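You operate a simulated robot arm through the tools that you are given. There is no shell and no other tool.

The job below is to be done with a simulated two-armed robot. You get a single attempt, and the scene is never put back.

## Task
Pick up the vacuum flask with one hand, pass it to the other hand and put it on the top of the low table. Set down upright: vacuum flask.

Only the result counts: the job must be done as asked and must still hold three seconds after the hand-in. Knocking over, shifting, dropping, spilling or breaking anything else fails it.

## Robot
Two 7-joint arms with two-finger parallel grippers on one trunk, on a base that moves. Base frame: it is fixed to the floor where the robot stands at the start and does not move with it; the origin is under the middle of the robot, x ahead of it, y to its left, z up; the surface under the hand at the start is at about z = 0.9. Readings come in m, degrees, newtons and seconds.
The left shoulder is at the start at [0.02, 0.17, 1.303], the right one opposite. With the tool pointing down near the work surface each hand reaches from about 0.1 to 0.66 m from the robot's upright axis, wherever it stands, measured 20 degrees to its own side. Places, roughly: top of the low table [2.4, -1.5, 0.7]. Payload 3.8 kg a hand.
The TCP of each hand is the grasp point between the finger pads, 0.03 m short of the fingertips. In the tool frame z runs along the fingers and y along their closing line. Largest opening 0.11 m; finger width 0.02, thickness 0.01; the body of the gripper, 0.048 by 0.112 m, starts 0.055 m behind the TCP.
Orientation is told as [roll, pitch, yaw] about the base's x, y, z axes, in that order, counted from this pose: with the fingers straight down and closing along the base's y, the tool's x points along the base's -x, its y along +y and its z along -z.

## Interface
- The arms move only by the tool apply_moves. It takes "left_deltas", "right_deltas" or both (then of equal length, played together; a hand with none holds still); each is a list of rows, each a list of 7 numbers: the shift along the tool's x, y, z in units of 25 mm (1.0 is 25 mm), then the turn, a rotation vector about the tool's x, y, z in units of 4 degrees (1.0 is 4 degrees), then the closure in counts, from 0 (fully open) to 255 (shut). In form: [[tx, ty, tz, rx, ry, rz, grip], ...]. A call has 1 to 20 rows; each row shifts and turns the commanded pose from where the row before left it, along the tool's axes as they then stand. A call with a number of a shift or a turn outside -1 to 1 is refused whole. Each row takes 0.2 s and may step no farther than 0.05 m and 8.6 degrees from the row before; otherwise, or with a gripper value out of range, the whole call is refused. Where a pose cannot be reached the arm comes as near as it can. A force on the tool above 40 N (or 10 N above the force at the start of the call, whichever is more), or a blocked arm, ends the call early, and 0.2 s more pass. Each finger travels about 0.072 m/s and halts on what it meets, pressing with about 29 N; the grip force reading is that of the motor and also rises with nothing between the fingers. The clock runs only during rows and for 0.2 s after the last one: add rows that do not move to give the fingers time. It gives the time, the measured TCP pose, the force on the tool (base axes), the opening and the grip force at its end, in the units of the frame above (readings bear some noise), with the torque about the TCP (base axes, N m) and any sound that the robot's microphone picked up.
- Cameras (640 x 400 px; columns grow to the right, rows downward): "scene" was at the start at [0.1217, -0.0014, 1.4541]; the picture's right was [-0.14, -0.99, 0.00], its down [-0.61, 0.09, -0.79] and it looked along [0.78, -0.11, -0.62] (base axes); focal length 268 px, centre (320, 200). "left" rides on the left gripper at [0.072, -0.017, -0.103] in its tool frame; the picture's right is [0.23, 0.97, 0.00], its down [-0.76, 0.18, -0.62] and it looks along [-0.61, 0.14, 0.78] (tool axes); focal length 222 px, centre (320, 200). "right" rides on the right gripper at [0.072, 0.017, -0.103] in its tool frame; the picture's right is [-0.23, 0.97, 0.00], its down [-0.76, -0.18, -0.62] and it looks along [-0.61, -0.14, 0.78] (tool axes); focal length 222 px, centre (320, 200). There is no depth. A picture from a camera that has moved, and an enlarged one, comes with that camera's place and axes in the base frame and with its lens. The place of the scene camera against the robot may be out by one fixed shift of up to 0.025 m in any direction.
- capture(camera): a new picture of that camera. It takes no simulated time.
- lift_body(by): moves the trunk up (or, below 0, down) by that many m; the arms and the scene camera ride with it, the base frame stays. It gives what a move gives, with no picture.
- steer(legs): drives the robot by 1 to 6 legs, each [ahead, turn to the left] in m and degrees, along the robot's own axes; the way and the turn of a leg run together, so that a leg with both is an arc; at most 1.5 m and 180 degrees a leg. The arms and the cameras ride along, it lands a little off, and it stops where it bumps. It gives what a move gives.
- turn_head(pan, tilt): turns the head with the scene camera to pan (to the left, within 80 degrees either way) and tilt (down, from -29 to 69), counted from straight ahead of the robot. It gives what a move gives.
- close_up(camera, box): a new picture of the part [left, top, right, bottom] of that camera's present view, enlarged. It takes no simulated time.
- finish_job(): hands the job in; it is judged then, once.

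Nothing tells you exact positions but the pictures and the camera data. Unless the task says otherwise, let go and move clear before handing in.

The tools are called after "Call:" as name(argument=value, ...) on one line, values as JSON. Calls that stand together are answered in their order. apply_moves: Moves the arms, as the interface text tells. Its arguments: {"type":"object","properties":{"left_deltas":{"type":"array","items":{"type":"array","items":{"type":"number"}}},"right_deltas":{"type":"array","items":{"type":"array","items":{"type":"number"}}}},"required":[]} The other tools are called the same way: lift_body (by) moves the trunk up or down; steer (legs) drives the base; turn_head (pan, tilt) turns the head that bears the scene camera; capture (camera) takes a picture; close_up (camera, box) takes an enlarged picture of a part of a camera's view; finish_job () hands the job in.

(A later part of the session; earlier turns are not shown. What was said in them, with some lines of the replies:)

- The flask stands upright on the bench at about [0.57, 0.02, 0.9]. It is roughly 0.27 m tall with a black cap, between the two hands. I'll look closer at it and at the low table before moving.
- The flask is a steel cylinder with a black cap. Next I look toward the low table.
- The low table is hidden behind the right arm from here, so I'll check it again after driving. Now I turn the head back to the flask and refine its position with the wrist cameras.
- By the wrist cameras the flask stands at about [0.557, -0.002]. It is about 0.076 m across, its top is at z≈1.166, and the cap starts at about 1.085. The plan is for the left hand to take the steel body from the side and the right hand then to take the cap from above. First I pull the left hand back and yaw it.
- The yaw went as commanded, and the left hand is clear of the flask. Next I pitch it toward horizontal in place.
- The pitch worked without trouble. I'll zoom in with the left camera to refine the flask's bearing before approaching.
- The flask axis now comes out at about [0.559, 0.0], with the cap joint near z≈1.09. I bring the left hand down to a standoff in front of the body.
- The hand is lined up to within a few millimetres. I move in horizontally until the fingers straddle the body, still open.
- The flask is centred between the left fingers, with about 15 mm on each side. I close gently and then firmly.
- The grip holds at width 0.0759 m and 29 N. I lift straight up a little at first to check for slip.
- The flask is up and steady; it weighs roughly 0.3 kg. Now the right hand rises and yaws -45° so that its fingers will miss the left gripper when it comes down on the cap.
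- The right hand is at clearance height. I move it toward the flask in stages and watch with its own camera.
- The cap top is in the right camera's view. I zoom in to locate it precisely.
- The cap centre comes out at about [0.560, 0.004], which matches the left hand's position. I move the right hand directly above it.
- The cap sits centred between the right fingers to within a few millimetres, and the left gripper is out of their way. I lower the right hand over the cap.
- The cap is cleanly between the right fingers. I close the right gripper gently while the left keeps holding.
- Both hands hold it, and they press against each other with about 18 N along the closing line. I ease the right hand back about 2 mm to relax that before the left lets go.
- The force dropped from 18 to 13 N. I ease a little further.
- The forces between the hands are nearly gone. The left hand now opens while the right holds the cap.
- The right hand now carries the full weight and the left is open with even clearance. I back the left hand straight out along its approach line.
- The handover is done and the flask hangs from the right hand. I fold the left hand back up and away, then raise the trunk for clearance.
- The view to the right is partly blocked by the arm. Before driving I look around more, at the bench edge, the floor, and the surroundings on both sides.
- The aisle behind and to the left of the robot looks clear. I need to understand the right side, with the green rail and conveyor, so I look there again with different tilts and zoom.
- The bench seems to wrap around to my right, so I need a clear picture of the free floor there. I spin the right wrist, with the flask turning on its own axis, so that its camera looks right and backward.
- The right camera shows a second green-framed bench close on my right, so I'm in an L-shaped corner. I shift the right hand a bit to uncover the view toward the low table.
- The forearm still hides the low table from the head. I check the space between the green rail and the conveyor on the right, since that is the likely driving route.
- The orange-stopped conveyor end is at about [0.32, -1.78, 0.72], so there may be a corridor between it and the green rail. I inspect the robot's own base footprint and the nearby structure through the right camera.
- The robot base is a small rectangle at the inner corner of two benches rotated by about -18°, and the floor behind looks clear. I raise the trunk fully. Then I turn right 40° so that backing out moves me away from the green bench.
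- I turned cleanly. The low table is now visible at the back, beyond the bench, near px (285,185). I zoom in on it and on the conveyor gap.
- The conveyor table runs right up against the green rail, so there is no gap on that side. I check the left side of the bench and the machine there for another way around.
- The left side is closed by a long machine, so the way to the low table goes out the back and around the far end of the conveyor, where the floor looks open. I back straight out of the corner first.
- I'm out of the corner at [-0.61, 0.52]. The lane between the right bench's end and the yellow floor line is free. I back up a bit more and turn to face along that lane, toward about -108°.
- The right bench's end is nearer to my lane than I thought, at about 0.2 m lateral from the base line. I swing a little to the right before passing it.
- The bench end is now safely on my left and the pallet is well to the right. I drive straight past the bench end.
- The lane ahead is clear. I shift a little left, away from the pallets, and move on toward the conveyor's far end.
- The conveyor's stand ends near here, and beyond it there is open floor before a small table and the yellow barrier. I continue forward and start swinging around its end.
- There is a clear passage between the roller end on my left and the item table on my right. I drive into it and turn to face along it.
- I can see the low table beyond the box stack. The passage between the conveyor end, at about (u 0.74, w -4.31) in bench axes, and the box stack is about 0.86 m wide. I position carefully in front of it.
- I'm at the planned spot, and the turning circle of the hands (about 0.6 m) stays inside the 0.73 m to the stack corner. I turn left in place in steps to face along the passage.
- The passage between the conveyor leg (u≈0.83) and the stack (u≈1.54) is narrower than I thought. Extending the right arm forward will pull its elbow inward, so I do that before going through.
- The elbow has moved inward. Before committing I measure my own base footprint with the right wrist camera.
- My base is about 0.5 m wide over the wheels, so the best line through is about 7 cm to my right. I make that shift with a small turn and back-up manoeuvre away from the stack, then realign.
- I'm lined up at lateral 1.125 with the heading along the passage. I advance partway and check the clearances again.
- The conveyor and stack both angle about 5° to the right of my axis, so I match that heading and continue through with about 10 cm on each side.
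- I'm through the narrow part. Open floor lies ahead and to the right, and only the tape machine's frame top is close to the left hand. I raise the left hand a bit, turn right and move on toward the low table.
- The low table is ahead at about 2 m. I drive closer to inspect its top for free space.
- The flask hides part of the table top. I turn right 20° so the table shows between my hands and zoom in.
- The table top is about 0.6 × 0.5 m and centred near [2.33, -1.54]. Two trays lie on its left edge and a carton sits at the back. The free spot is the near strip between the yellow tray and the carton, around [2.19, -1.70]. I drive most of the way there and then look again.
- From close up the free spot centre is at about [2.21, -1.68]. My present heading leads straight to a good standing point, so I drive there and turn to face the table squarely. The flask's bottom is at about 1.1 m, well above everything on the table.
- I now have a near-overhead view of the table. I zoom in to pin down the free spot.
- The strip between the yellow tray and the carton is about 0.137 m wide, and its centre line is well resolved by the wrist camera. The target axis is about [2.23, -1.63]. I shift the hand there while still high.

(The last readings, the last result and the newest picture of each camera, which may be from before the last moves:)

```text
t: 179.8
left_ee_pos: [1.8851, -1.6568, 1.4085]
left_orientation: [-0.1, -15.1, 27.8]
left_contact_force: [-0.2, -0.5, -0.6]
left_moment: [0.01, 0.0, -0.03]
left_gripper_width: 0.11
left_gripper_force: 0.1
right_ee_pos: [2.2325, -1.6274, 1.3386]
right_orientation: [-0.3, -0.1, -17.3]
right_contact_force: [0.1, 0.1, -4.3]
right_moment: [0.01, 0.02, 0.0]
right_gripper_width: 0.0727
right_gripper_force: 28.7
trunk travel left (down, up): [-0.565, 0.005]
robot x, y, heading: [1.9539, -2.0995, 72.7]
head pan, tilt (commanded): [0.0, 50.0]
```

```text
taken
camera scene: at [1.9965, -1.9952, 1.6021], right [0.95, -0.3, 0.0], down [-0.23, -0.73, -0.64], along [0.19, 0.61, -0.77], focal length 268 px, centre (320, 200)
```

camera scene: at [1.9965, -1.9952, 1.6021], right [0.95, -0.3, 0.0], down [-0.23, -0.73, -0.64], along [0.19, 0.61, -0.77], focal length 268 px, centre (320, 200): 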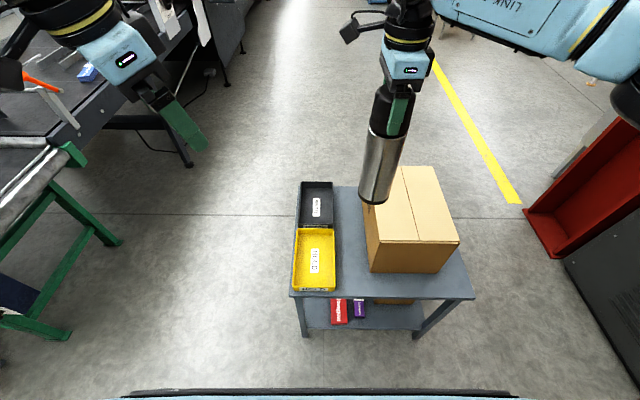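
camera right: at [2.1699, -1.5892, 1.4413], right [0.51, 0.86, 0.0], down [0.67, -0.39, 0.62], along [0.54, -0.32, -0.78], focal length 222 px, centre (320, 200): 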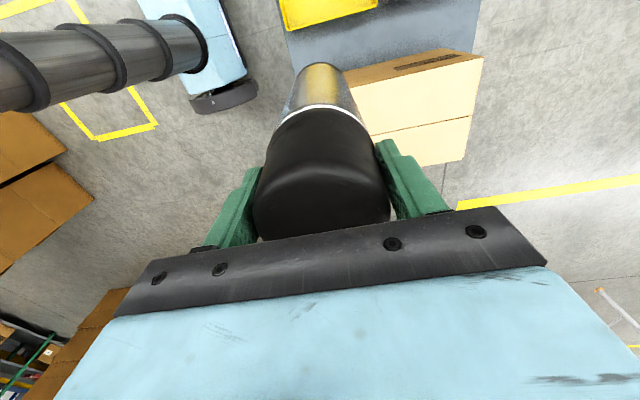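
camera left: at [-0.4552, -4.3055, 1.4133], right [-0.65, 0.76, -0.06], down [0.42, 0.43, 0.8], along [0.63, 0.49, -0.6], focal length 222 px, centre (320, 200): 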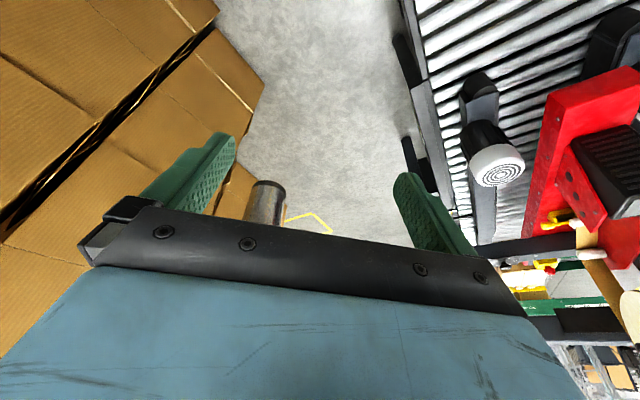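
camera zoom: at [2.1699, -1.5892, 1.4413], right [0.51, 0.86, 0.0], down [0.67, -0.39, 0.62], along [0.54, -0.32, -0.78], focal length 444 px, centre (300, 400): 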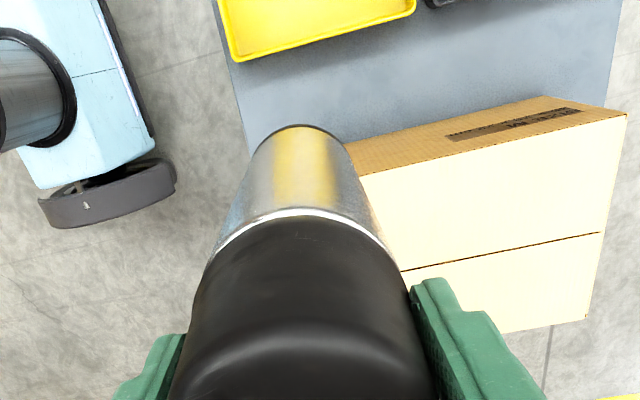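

The target line checks out: about 27 mm to the tray and to the carton, and 90 mm from the near edge. I lower the trunk in steps and watch.

Call:
apply_moves(right_deltas=[[0.2, 0, 0, 0, 0, 0, 255], [0, 0, 0, 0, 0, 0, 255]])

Call:
lift_body(by=-0.2)

Call:
capture(camera="right")

Call:
capture(camera="scene")

```text
t: 180.4
left_ee_pos: [1.8858, -1.6559, 1.4082]
left_orientation: [0.1, -15.1, 27.7]
left_contact_force: [-0.8, -0.5, 0.4]
left_moment: [0.0, 0.0, 0.03]
left_gripper_width: 0.1101
left_gripper_force: 0.0
right_ee_pos: [2.2271, -1.6265, 1.3391]
right_orientation: [-0.2, 0.1, -17.3]
right_contact_force: [-0.4, 0.3, -4.5]
right_moment: [0.02, 0.0, 0.01]
right_gripper_width: 0.0728
right_gripper_force: 29.3
trunk travel left (down, up): [-0.565, 0.005]
robot x, y, heading: [1.9558, -2.0965, 72.9]
head pan, tilt (commanded): [0.0, 50.0]
```

```text
t: 182.6
left_ee_pos: [1.8852, -1.6581, 1.2099]
left_orientation: [0.0, -15.1, 27.6]
left_contact_force: [-0.6, -0.1, -0.3]
left_moment: [-0.01, -0.02, 0.01]
left_gripper_width: 0.1099
left_gripper_force: 0.1
right_ee_pos: [2.2278, -1.6273, 1.1399]
right_orientation: [-0.3, 0.0, -17.3]
right_contact_force: [0.6, 0.5, -4.0]
right_moment: [-0.01, 0.04, 0.0]
right_gripper_width: 0.0728
right_gripper_force: 29.1
trunk travel left (down, up): [-0.365, 0.205]
robot x, y, heading: [1.9563, -2.1044, 72.9]
head pan, tilt (commanded): [0.0, 50.0]
```

```text
taken
camera right: at [2.1652, -1.5884, 1.2423], right [0.51, 0.86, 0.0], down [0.67, -0.39, 0.62], along [0.54, -0.32, -0.78], focal length 222 px, centre (320, 200)
```

right: 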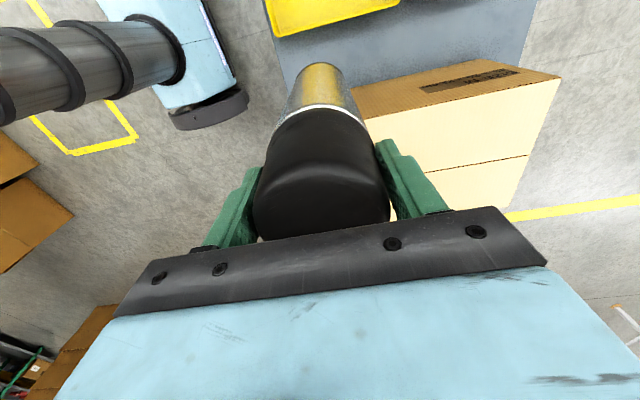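

```text
taken
camera scene: at [1.9971, -1.996, 1.4022], right [0.95, -0.3, 0.0], down [-0.23, -0.73, -0.64], along [0.19, 0.61, -0.77], focal length 268 px, centre (320, 200)
```

scene: 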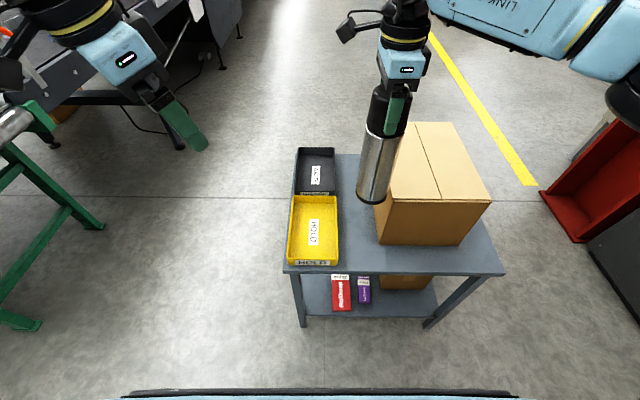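

The flask's bottom is at about 0.905, just above the carton's top height. I recheck the side gaps before letting it down beside the carton.

Call:
close_up(camera="right", box=[240, 0, 480, 160])

Call:
close_up(camera="scene", box=[270, 110, 510, 290])

```text
2.50 times, centred on (360, 80) of right
camera zoom: at [2.1652, -1.5884, 1.2423], right [0.51, 0.86, 0.0], down [0.67, -0.39, 0.62], along [0.54, -0.32, -0.78], focal length 555 px, centre (220, 500)
```

zoom: 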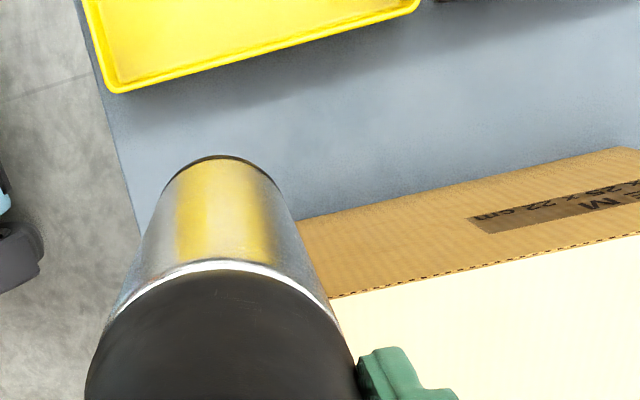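

```text
2.22 times, centred on (390, 200) of scene
camera zoom: at [1.9971, -1.996, 1.4022], right [0.95, -0.3, 0.0], down [-0.23, -0.73, -0.64], along [0.19, 0.61, -0.77], focal length 596 px, centre (164, 200)
```

zoom: 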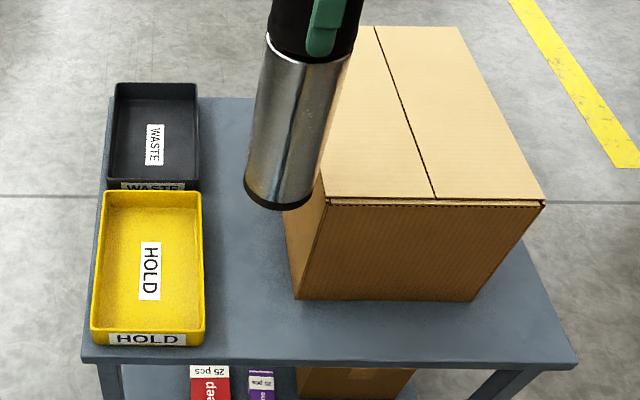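

The gap centre and the flask line up within a few millimetres; the flask's foot sits about 7 mm toward the carton. I correct that and lower the trunk further.

Call:
apply_moves(right_deltas=[[0.28, 0, 0, 0, 0, 0, 255], [0, 0, 0, 0, 0, 0, 255]])

Call:
lift_body(by=-0.14)

Call:
close_up(camera="right", box=[240, 0, 480, 160])

Call:
close_up(camera="scene", box=[270, 60, 510, 240])

```text
t: 183.2
left_ee_pos: [1.8863, -1.6563, 1.2083]
left_orientation: [0.0, -15.2, 27.8]
left_contact_force: [0.9, -0.1, 0.9]
left_moment: [0.05, 0.0, 0.0]
left_gripper_width: 0.1099
left_gripper_force: 0.0
right_ee_pos: [2.2222, -1.6258, 1.139]
right_orientation: [-0.1, 0.0, -17.3]
right_contact_force: [0.6, -0.1, -3.6]
right_moment: [0.02, 0.02, 0.02]
right_gripper_width: 0.0727
right_gripper_force: 29.0
trunk travel left (down, up): [-0.365, 0.205]
robot x, y, heading: [1.9529, -2.0977, 72.8]
head pan, tilt (commanded): [0.0, 50.0]
```

```text
t: 184.8
left_ee_pos: [1.8857, -1.6582, 1.0695]
left_orientation: [0.0, -15.1, 27.7]
left_contact_force: [-0.6, -1.0, 0.0]
left_moment: [-0.01, -0.02, -0.01]
left_gripper_width: 0.11
left_gripper_force: 0.0
right_ee_pos: [2.2216, -1.6246, 1.0012]
right_orientation: [-0.2, 0.0, -17.3]
right_contact_force: [-0.2, -0.8, -3.4]
right_moment: [0.02, 0.02, 0.02]
right_gripper_width: 0.0726
right_gripper_force: 28.8
trunk travel left (down, up): [-0.225, 0.345]
robot x, y, heading: [1.9536, -2.1027, 72.6]
head pan, tilt (commanded): [0.0, 50.0]
```

```text
2.50 times, centred on (360, 80) of right
camera zoom: at [2.1587, -1.5871, 1.103], right [0.51, 0.86, 0.0], down [0.67, -0.39, 0.62], along [0.54, -0.32, -0.78], focal length 555 px, centre (220, 500)
```

zoom: 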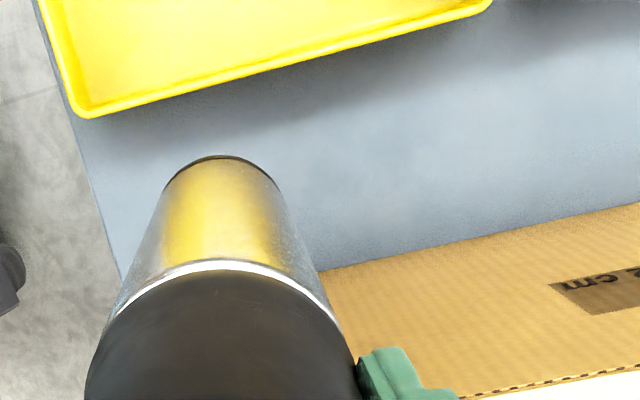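

```text
2.22 times, centred on (390, 150) of scene
camera zoom: at [1.9971, -1.996, 1.2622], right [0.95, -0.3, 0.0], down [-0.23, -0.73, -0.64], along [0.19, 0.61, -0.77], focal length 596 px, centre (164, 311)
```

zoom: 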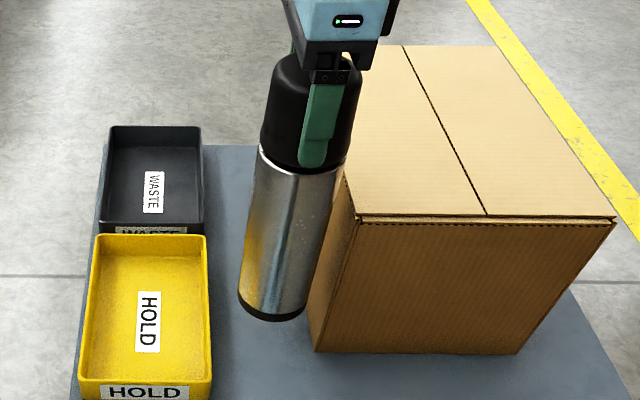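

The flask is hanging vertically between the tray and the carton with clear gaps, its foot about 0.77 m high. I lower it with the arm in small steps until it touches.

Call:
apply_moves(right_deltas=[[0, 0, 0.4, 0, 0, 0, 255], [0, 0, 0.4, 0, 0, 0, 255], [0, 0, 0.4, 0, 0, 0, 255], [0, 0, 0.4, 0, 0, 0, 255], [0, 0, 0.4, 0, 0, 0, 255], [0, 0, 0, 0, 0, 0, 255]])

Call:
close_up(camera="scene", box=[270, 60, 510, 240])

Call:
close_up(camera="right", box=[240, 0, 480, 160])

```text
t: 186.2
left_ee_pos: [1.8861, -1.6579, 1.0696]
left_orientation: [0.0, -15.1, 27.7]
left_contact_force: [-0.3, -0.7, 0.3]
left_moment: [0.04, 0.03, -0.01]
left_gripper_width: 0.1103
left_gripper_force: 0.0
right_ee_pos: [2.2197, -1.6267, 0.9484]
right_orientation: [-0.2, 0.0, -17.2]
right_contact_force: [-0.2, 0.0, -4.3]
right_moment: [0.0, 0.01, -0.04]
right_gripper_width: 0.0725
right_gripper_force: 29.1
trunk travel left (down, up): [-0.225, 0.345]
robot x, y, heading: [1.9527, -2.1011, 72.8]
head pan, tilt (commanded): [0.0, 50.0]
```

```text
2.22 times, centred on (390, 150) of scene
camera zoom: at [1.9971, -1.9959, 1.2621], right [0.95, -0.3, 0.0], down [-0.23, -0.73, -0.64], along [0.19, 0.61, -0.77], focal length 596 px, centre (164, 311)
```

zoom: 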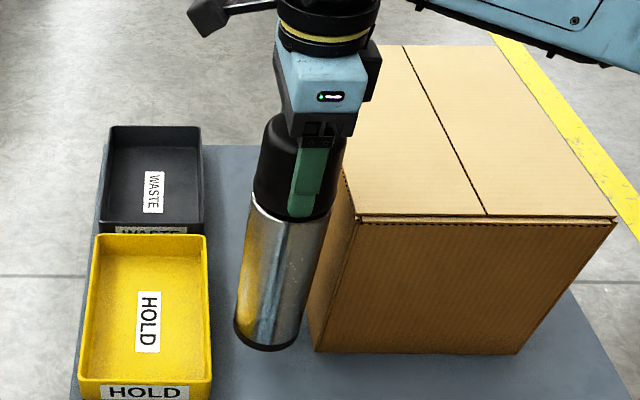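

```text
2.50 times, centred on (360, 80) of right
camera zoom: at [2.1579, -1.5888, 1.0527], right [0.51, 0.86, 0.0], down [0.67, -0.39, 0.62], along [0.54, -0.32, -0.78], focal length 555 px, centre (220, 500)
```

zoom: 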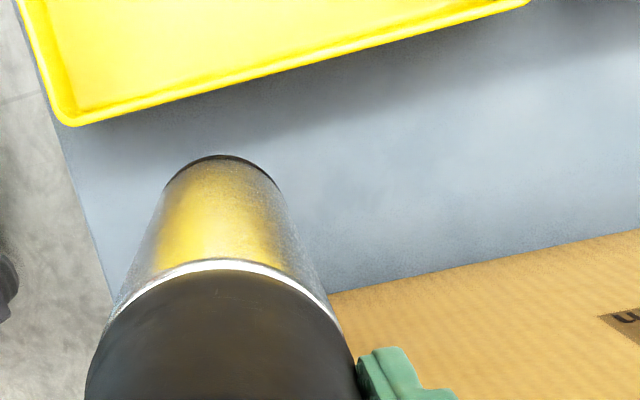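

There is no contact yet, and the gap on both sides still looks good. I continue down in 5 mm steps.

Call:
apply_moves(right_deltas=[[0, 0, 0.2, 0, 0, 0, 255], [0, 0, 0.2, 0, 0, 0, 255], [0, 0, 0, 0, 0, 0, 255]])

```text
t: 187.0
left_ee_pos: [1.8862, -1.6576, 1.07]
left_orientation: [-0.1, -15.2, 27.7]
left_contact_force: [-0.8, -0.5, -0.2]
left_moment: [0.02, 0.01, 0.0]
left_gripper_width: 0.11
left_gripper_force: 0.0
right_ee_pos: [2.2224, -1.6262, 0.9397]
right_orientation: [-0.2, 0.1, -17.2]
right_contact_force: [0.4, 1.0, -4.0]
right_moment: [0.03, 0.02, 0.03]
right_gripper_width: 0.0725
right_gripper_force: 29.1
trunk travel left (down, up): [-0.225, 0.345]
robot x, y, heading: [1.9513, -2.1024, 72.6]
head pan, tilt (commanded): [0.0, 50.0]
```

Still hanging free at -4 N. I go on in small steps.

Call:
apply_moves(right_deltas=[[0, 0, 0.2, 0, 0, 0, 255], [0, 0, 0.2, 0, 0, 0, 255], [0, 0, 0, 0, 0, 0, 255]])

```text
t: 187.8
left_ee_pos: [1.8856, -1.6569, 1.0702]
left_orientation: [0.0, -15.1, 27.7]
left_contact_force: [-0.1, -0.8, -0.8]
left_moment: [0.0, -0.01, 0.01]
left_gripper_width: 0.1099
left_gripper_force: 0.1
right_ee_pos: [2.2206, -1.6256, 0.9296]
right_orientation: [-0.2, -0.1, -17.3]
right_contact_force: [-0.6, -0.5, -2.8]
right_moment: [-0.01, 0.01, 0.02]
right_gripper_width: 0.0725
right_gripper_force: 29.5
trunk travel left (down, up): [-0.225, 0.345]
robot x, y, heading: [1.9516, -2.1014, 72.7]
head pan, tilt (commanded): [0.0, 50.0]
```

The weight reading is about the same, perhaps just starting to ease. I step down once more and check the picture.

Call:
apply_moves(right_deltas=[[0, 0, 0.16, 0, 0, 0, 255], [0, 0, 0, 0, 0, 0, 255]])

Call:
close_up(camera="scene", box=[330, 120, 430, 220])

```text
t: 188.4
left_ee_pos: [1.886, -1.6576, 1.0688]
left_orientation: [0.0, -15.1, 27.6]
left_contact_force: [0.0, 0.1, 0.7]
left_moment: [0.0, -0.02, 0.01]
left_gripper_width: 0.11
left_gripper_force: 0.1
right_ee_pos: [2.2215, -1.6271, 0.9252]
right_orientation: [-0.3, 0.1, -17.2]
right_contact_force: [-0.9, 0.0, -3.8]
right_moment: [-0.03, 0.0, -0.01]
right_gripper_width: 0.0723
right_gripper_force: 29.2
trunk travel left (down, up): [-0.225, 0.345]
robot x, y, heading: [1.953, -2.0983, 72.3]
head pan, tilt (commanded): [0.0, 50.0]
```

```text
4.00 times, centred on (380, 170) of scene
camera zoom: at [1.9971, -1.9959, 1.2621], right [0.95, -0.3, 0.0], down [-0.23, -0.73, -0.64], along [0.19, 0.61, -0.77], focal length 1072 px, centre (80, 320)
```

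zoom: 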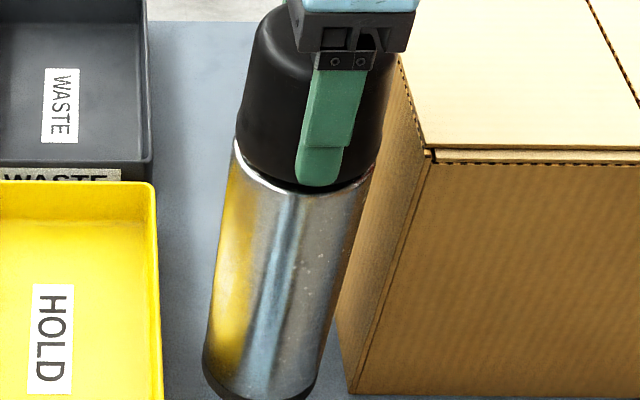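

It is not touching yet, with the foot at about 0.69. The gaps remain fine, so I continue down slowly.

Call:
apply_moves(right_deltas=[[0, 0, 0.16, 0, 0, 0, 255], [0, 0, 0.16, 0, 0, 0, 255], [0, 0, 0, 0, 0, 0, 255]])

```text
t: 189.2
left_ee_pos: [1.8863, -1.6568, 1.0705]
left_orientation: [0.0, -15.1, 27.7]
left_contact_force: [0.3, -0.6, 0.1]
left_moment: [0.02, 0.0, -0.03]
left_gripper_width: 0.11
left_gripper_force: 0.1
right_ee_pos: [2.222, -1.6243, 0.918]
right_orientation: [-0.1, 0.0, -17.2]
right_contact_force: [0.6, 0.7, -3.7]
right_moment: [0.02, 0.02, 0.03]
right_gripper_width: 0.0725
right_gripper_force: 28.8
trunk travel left (down, up): [-0.225, 0.345]
robot x, y, heading: [1.9546, -2.0994, 72.7]
head pan, tilt (commanded): [0.0, 50.0]
```

Still free. I keep going in small steps.

Call:
apply_moves(right_deltas=[[0, 0, 0.16, 0, 0, 0, 255], [0, 0, 0.16, 0, 0, 0, 255], [0, 0, 0, 0, 0, 0, 255]])

```text
t: 190.0
left_ee_pos: [1.8867, -1.657, 1.07]
left_orientation: [0.1, -15.1, 27.6]
left_contact_force: [-0.8, 0.3, -0.2]
left_moment: [0.01, -0.01, -0.01]
left_gripper_width: 0.11
left_gripper_force: 0.1
right_ee_pos: [2.2204, -1.6255, 0.9088]
right_orientation: [-0.2, -0.1, -17.3]
right_contact_force: [0.0, 0.6, -4.6]
right_moment: [-0.02, -0.01, 0.0]
right_gripper_width: 0.0723
right_gripper_force: 28.6
trunk travel left (down, up): [-0.225, 0.345]
robot x, y, heading: [1.952, -2.0982, 72.7]
head pan, tilt (commanded): [0.0, 50.0]
```

The foot is at about 0.675 and still free. I lower further in 4 mm steps.

Call:
apply_moves(right_deltas=[[0, 0, 0.16, 0, 0, 0, 255], [0, 0, 0, 0, 0, 0, 255]])

Call:
capture(camera="scene")

Call:
close_up(camera="right", box=[240, 0, 480, 160])

```text
t: 190.6
left_ee_pos: [1.8861, -1.6578, 1.07]
left_orientation: [0.0, -15.1, 27.6]
left_contact_force: [0.1, -0.5, -0.1]
left_moment: [0.0, -0.02, 0.0]
left_gripper_width: 0.1098
left_gripper_force: 0.0
right_ee_pos: [2.2213, -1.6259, 0.9047]
right_orientation: [-0.2, 0.1, -17.3]
right_contact_force: [0.0, 1.4, -4.1]
right_moment: [0.0, 0.0, -0.01]
right_gripper_width: 0.0723
right_gripper_force: 29.7
trunk travel left (down, up): [-0.225, 0.345]
robot x, y, heading: [1.9507, -2.0993, 72.8]
head pan, tilt (commanded): [0.0, 50.0]
```

```text
taken
camera scene: at [1.9971, -1.9959, 1.2621], right [0.95, -0.3, 0.0], down [-0.23, -0.73, -0.64], along [0.19, 0.61, -0.77], focal length 268 px, centre (320, 200)
```

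scene: 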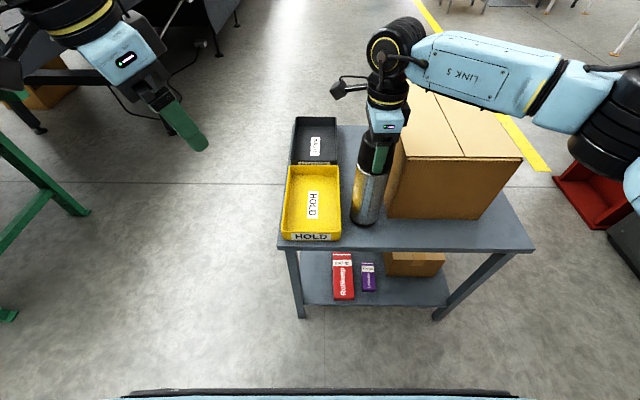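

```text
2.50 times, centred on (360, 80) of right
camera zoom: at [2.1588, -1.5865, 1.0088], right [0.51, 0.86, 0.0], down [0.67, -0.39, 0.62], along [0.54, -0.32, -0.78], focal length 555 px, centre (220, 500)
```

zoom: 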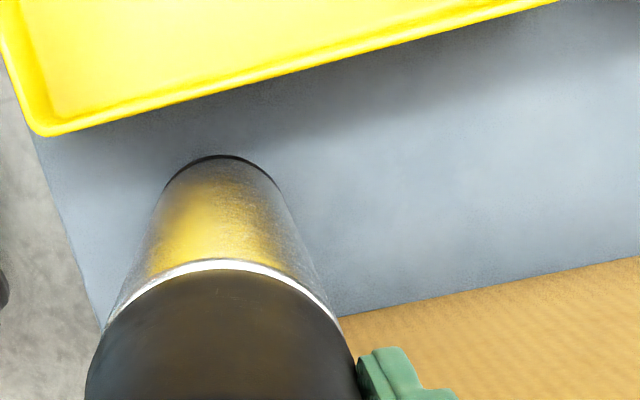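

There is still air below the foot, so the table is a little lower than 0.7. The side gaps are even. I continue.

Call:
apply_moves(right_deltas=[[0, 0, 0.16, 0, 0, 0, 255], [0, 0, 0.16, 0, 0, 0, 255], [0, 0, 0, 0, 0, 0, 255]])

```text
t: 191.4
left_ee_pos: [1.8862, -1.6574, 1.0695]
left_orientation: [0.0, -15.0, 27.6]
left_contact_force: [-0.3, 0.4, -0.1]
left_moment: [0.02, 0.01, 0.01]
left_gripper_width: 0.1101
left_gripper_force: 0.0
right_ee_pos: [2.222, -1.6251, 0.8971]
right_orientation: [-0.1, 0.0, -17.3]
right_contact_force: [0.4, 0.6, -3.7]
right_moment: [0.02, 0.0, 0.0]
right_gripper_width: 0.0726
right_gripper_force: 28.8
trunk travel left (down, up): [-0.225, 0.345]
robot x, y, heading: [1.9537, -2.1021, 72.8]
head pan, tilt (commanded): [0.0, 50.0]
```

The readings are unchanged, so I take another small pair of steps.

Call:
apply_moves(right_deltas=[[0, 0, 0.16, 0, 0, 0, 255], [0, 0, 0.16, 0, 0, 0, 255], [0, 0, 0, 0, 0, 0, 255]])

```text
t: 192.3
left_ee_pos: [1.885, -1.6569, 1.0702]
left_orientation: [0.0, -15.2, 27.6]
left_contact_force: [-0.2, 0.9, -0.3]
left_moment: [0.01, 0.01, 0.04]
left_gripper_width: 0.11
left_gripper_force: 0.1
right_ee_pos: [2.2224, -1.6249, 0.8953]
right_orientation: [0.3, 0.1, -17.4]
right_contact_force: [0.1, -3.5, 13.3]
right_moment: [-1.07, 0.05, 0.02]
right_gripper_width: 0.0725
right_gripper_force: 29.1
trunk travel left (down, up): [-0.225, 0.345]
robot x, y, heading: [1.9506, -2.0993, 72.7]
head pan, tilt (commanded): [0.0, 50.0]
stopped in row 3 (right hand): the force on the tool passed its limit at 41 N (the readings are from after the stop); the commanded pose is now the measured one
```

It made contact at TCP z≈0.895, meaning the table top is at about 0.66. I check with pictures that it is the foot on the table and nothing else.

Call:
close_up(camera="scene", box=[290, 60, 490, 260])

Call:
close_up(camera="right", box=[200, 0, 520, 240])

Call:
capture(camera="left")

```text
2.00 times, centred on (390, 160) of scene
camera zoom: at [1.9968, -1.9968, 1.2621], right [0.95, -0.3, 0.0], down [-0.23, -0.73, -0.64], along [0.19, 0.61, -0.77], focal length 536 px, centre (180, 280)
```

zoom: 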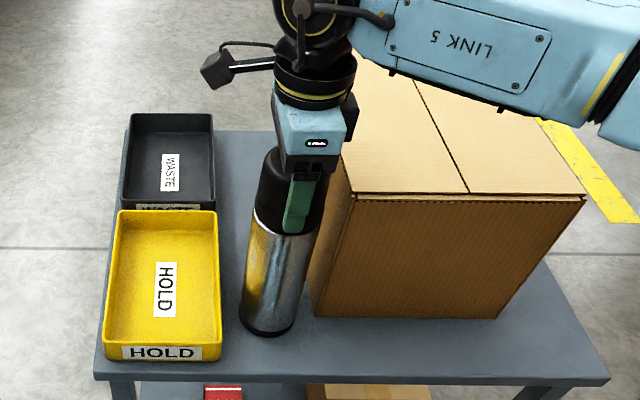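

```text
1.67 times, centred on (360, 120) of right
camera zoom: at [2.1599, -1.5868, 0.9997], right [0.51, 0.86, 0.0], down [0.67, -0.4, 0.62], along [0.54, -0.31, -0.78], focal length 370 px, centre (253, 333)
```

zoom: 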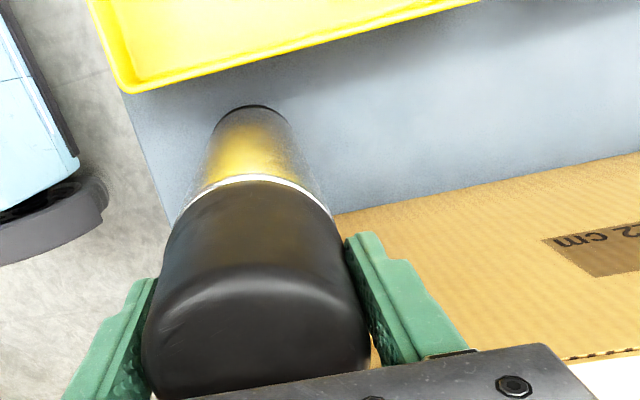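

```text
taken
camera left: at [1.8083, -1.7179, 1.1511], right [-0.65, 0.76, -0.06], down [0.42, 0.42, 0.8], along [0.63, 0.49, -0.6], focal length 222 px, centre (320, 200)
```

left: 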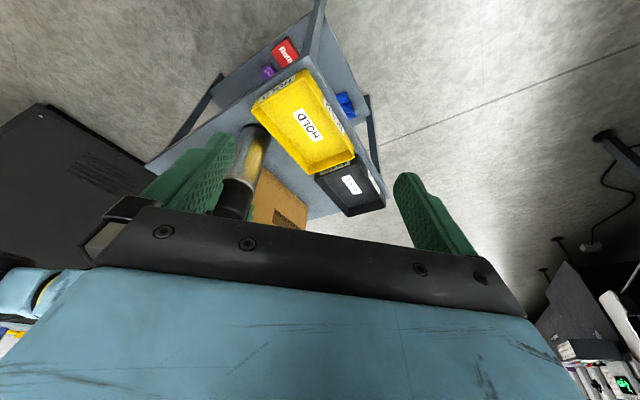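

The flask stands on the table between tray and carton, touching neither. I relax the downward press slightly before opening.

Call:
apply_moves(right_deltas=[[0, 0, -0.04, 0, 0, 0, 255], [0, 0, 0, 0, 0, 0, 255]])

```text
t: 192.9
left_ee_pos: [1.8857, -1.6592, 1.0695]
left_orientation: [0.1, -15.1, 27.6]
left_contact_force: [-0.6, -0.7, -0.3]
left_moment: [-0.01, 0.01, 0.0]
left_gripper_width: 0.1098
left_gripper_force: 0.1
right_ee_pos: [2.2223, -1.6262, 0.895]
right_orientation: [0.4, 0.3, -17.5]
right_contact_force: [0.5, -1.3, 13.9]
right_moment: [-0.73, 0.3, -0.01]
right_gripper_width: 0.0727
right_gripper_force: 28.9
trunk travel left (down, up): [-0.225, 0.345]
robot x, y, heading: [1.9547, -2.1011, 72.6]
head pan, tilt (commanded): [0.0, 50.0]
```

Call:
apply_moves(right_deltas=[[0, 0, -0.06, 0, 0, 0, 255], [0, 0, 0, 0, 0, 0, 255]])

```text
t: 193.5
left_ee_pos: [1.8845, -1.6577, 1.0699]
left_orientation: [0.1, -15.1, 27.7]
left_contact_force: [0.1, 0.5, 0.2]
left_moment: [0.02, 0.03, -0.01]
left_gripper_width: 0.1102
left_gripper_force: 0.0
right_ee_pos: [2.2213, -1.6255, 0.8969]
right_orientation: [0.3, 0.1, -17.3]
right_contact_force: [-0.5, 0.0, 5.2]
right_moment: [-0.14, 0.28, -0.02]
right_gripper_width: 0.0725
right_gripper_force: 29.3
trunk travel left (down, up): [-0.225, 0.345]
robot x, y, heading: [1.9496, -2.1005, 72.6]
head pan, tilt (commanded): [0.0, 50.0]
```

The press is down to a few newtons. I open the right gripper gently.

Call:
apply_moves(right_deltas=[[0, 0, -0.02, 0, 0, 0, 90], [0, 0, 0, 0, 0, 0, 80], [0, 0, 0, 0, 0, 0, 65], [0, 0, 0, 0, 0, 0, 45], [0, 0, 0, 0, 0, 0, 20], [0, 0, 0, 0, 0, 0, 0], [0, 0, 0, 0, 0, 0, 0], [0, 0, 0, 0, 0, 0, 0]])

Call:
close_up(camera="scene", box=[290, 60, 490, 260])

Call:
capture(camera="right")

```text
t: 195.3
left_ee_pos: [1.8858, -1.6575, 1.0689]
left_orientation: [0.0, -15.2, 27.7]
left_contact_force: [0.3, 0.7, 0.6]
left_moment: [-0.02, 0.0, 0.01]
left_gripper_width: 0.1101
left_gripper_force: 0.2
right_ee_pos: [2.2237, -1.6245, 0.8968]
right_orientation: [0.1, 0.1, -17.4]
right_contact_force: [0.3, -0.2, 0.6]
right_moment: [-0.01, -0.02, -0.03]
right_gripper_width: 0.11
right_gripper_force: 0.0
trunk travel left (down, up): [-0.225, 0.345]
robot x, y, heading: [1.9552, -2.1014, 72.8]
head pan, tilt (commanded): [0.0, 50.0]
```

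```text
2.00 times, centred on (390, 160) of scene
camera zoom: at [1.9971, -1.9962, 1.2622], right [0.95, -0.3, 0.0], down [-0.23, -0.73, -0.64], along [0.19, 0.61, -0.77], focal length 536 px, centre (180, 280)
```

zoom: 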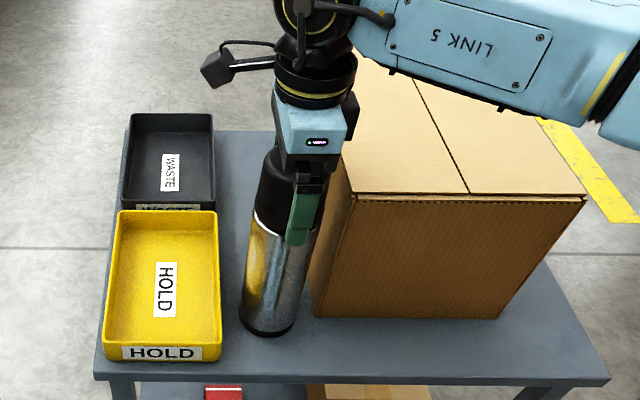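

```text
taken
camera right: at [2.1603, -1.5864, 1.0006], right [0.51, 0.86, 0.0], down [0.67, -0.4, 0.62], along [0.54, -0.31, -0.78], focal length 222 px, centre (320, 200)
```

right: 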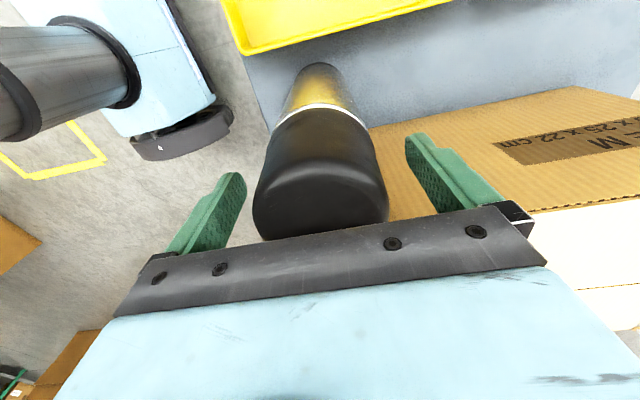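

The flask stands by itself and both fingers are clear of it. I raise the hand straight up.

Call:
apply_moves(right_deltas=[[0, 0, -0.3, 0, 0, 0, 0], [0, 0, -0.5, 0, 0, 0, 0], [0, 0, -0.6, 0, 0, 0, 0], [0, 0, -0.6, 0, 0, 0, 0], [0, 0, -0.6, 0, 0, 0, 0], [0, 0, -0.6, 0, 0, 0, 0], [0, 0, -0.6, 0, 0, 0, 0], [0, 0, -0.6, 0, 0, 0, 0], [0, 0, 0, 0, 0, 0, 0]])

Call:
close_up(camera="scene", box=[270, 40, 510, 260])

Call:
capture(camera="right")

```text
t: 197.3
left_ee_pos: [1.8861, -1.6578, 1.0696]
left_orientation: [0.0, -15.0, 27.7]
left_contact_force: [-0.6, -1.1, -0.6]
left_moment: [0.03, -0.01, -0.03]
left_gripper_width: 0.1099
left_gripper_force: 0.0
right_ee_pos: [2.2223, -1.6247, 1.0072]
right_orientation: [0.2, 0.2, -17.4]
right_contact_force: [-0.4, 0.7, 0.2]
right_moment: [-0.01, 0.01, 0.0]
right_gripper_width: 0.1102
right_gripper_force: 0.1
trunk travel left (down, up): [-0.225, 0.345]
robot x, y, heading: [1.9497, -2.1001, 72.6]
head pan, tilt (commanded): [0.0, 50.0]
```

```text
1.82 times, centred on (390, 150) of scene
camera zoom: at [1.9971, -1.9962, 1.2621], right [0.95, -0.3, 0.0], down [-0.23, -0.73, -0.64], along [0.19, 0.61, -0.77], focal length 487 px, centre (193, 291)
```

zoom: 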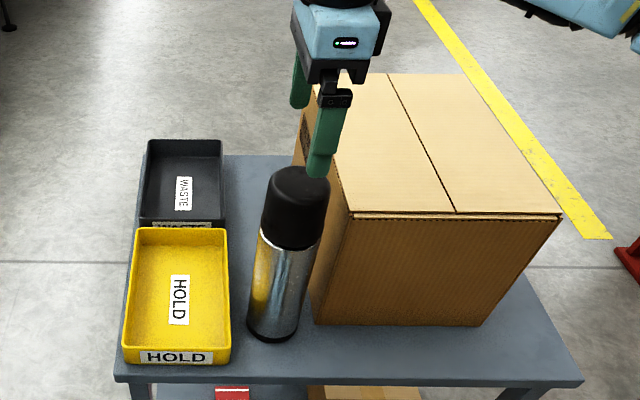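

```text
taken
camera right: at [2.1597, -1.5869, 1.1113], right [0.51, 0.86, 0.0], down [0.67, -0.4, 0.62], along [0.54, -0.31, -0.78], focal length 222 px, centre (320, 200)
```

right: 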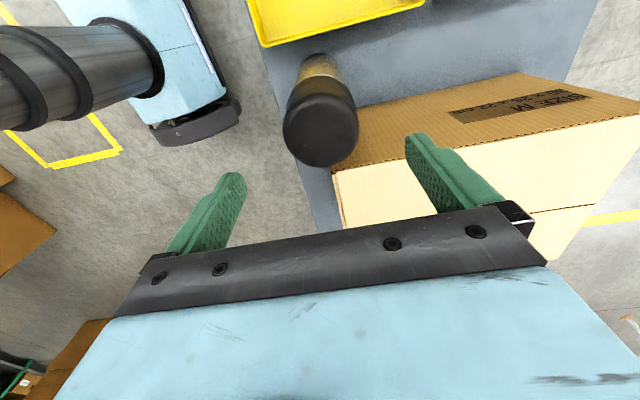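

The flask stands upright on the low table, clear of the tray and carton. I raise the trunk and back away a little so both hands are well clear.

Call:
lift_body(by=0.2)

Call:
steer(legs=[[-0.3, 0]])

Call:
turn_head(pan=-8, tilt=40)

Call:
capture(camera="scene")

```text
t: 199.5
left_ee_pos: [1.8852, -1.6594, 1.2698]
left_orientation: [0.0, -15.1, 27.6]
left_contact_force: [-0.1, 0.4, -0.7]
left_moment: [-0.01, 0.02, -0.01]
left_gripper_width: 0.1101
left_gripper_force: 0.0
right_ee_pos: [2.2224, -1.6248, 1.207]
right_orientation: [0.2, 0.1, -17.4]
right_contact_force: [0.3, 0.4, 0.6]
right_moment: [0.0, 0.0, 0.01]
right_gripper_width: 0.1103
right_gripper_force: 0.0
trunk travel left (down, up): [-0.425, 0.145]
robot x, y, heading: [1.9485, -2.1022, 72.6]
head pan, tilt (commanded): [0.0, 50.0]
```

```text
t: 201.5
left_ee_pos: [1.7979, -1.9427, 1.2687]
left_orientation: [-0.1, -15.2, 27.3]
left_contact_force: [-0.1, 0.0, 0.7]
left_moment: [0.01, 0.0, 0.0]
left_gripper_width: 0.1101
left_gripper_force: 0.0
right_ee_pos: [2.1343, -1.9111, 1.2088]
right_orientation: [0.2, 0.1, -17.7]
right_contact_force: [-0.1, -0.1, 1.1]
right_moment: [0.05, 0.01, -0.02]
right_gripper_width: 0.11
right_gripper_force: 0.0
trunk travel left (down, up): [-0.425, 0.145]
robot x, y, heading: [1.863, -2.3861, 72.7]
head pan, tilt (commanded): [0.0, 50.0]
```

```text
t: 202.2
left_ee_pos: [1.7992, -1.9423, 1.2693]
left_orientation: [-0.1, -15.1, 27.4]
left_contact_force: [0.1, 0.0, -0.7]
left_moment: [-0.03, 0.0, -0.02]
left_gripper_width: 0.11
left_gripper_force: 0.1
right_ee_pos: [2.1352, -1.9102, 1.2071]
right_orientation: [0.2, 0.1, -17.7]
right_contact_force: [0.2, 0.1, -0.1]
right_moment: [-0.03, 0.0, 0.0]
right_gripper_width: 0.1098
right_gripper_force: 0.0
trunk travel left (down, up): [-0.425, 0.145]
robot x, y, heading: [1.8641, -2.3858, 72.3]
head pan, tilt (commanded): [-8.0, 40.0]
```

```text
taken
camera scene: at [1.9215, -2.277, 1.4763], right [0.9, -0.43, 0.0], down [-0.28, -0.58, -0.77], along [0.33, 0.69, -0.64], focal length 268 px, centre (320, 200)
```

scene: 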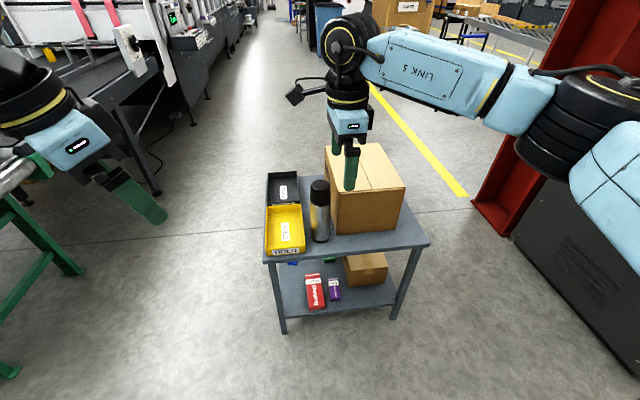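

The flask is standing upright on the low table's top between the tray and the carton. Both hands are empty and clear, and nothing else on the table has moved, so I hand the job in.

Call:
finish_job()

```text
The job is handed in.
```

The vacuum flask is standing upright on top of the low table, and the job is handed in. My last pictures showed it still standing, but I can't see how it was judged.

- **Pick-up and pass:** The left hand took the flask by its steel body. The right hand then gripped the cap from above, and the left let go while both were still over the bench.
- **Drive:** There was no direct way past the bench. I backed out and went around the far end of the conveyor, through a gap with only about 10 cm to spare on each side. I felt and saw no bumps on the way.
- **Placing:** The flask is in the strip between the yellow HOLD tray and the carton, with roughly 2 to 3 cm to each and about 9 cm from the flask's centre to the table's near edge. The table top turned out to be at about z = 0.66 m rather than 0.7. The flask pressed on the table at up to 41 N when it touched down, and I eased that off before opening the gripper.

Afterwards I raised the trunk and backed away 0.3 m. Both hands are empty and clear, and nothing else on the table appeared to have moved.
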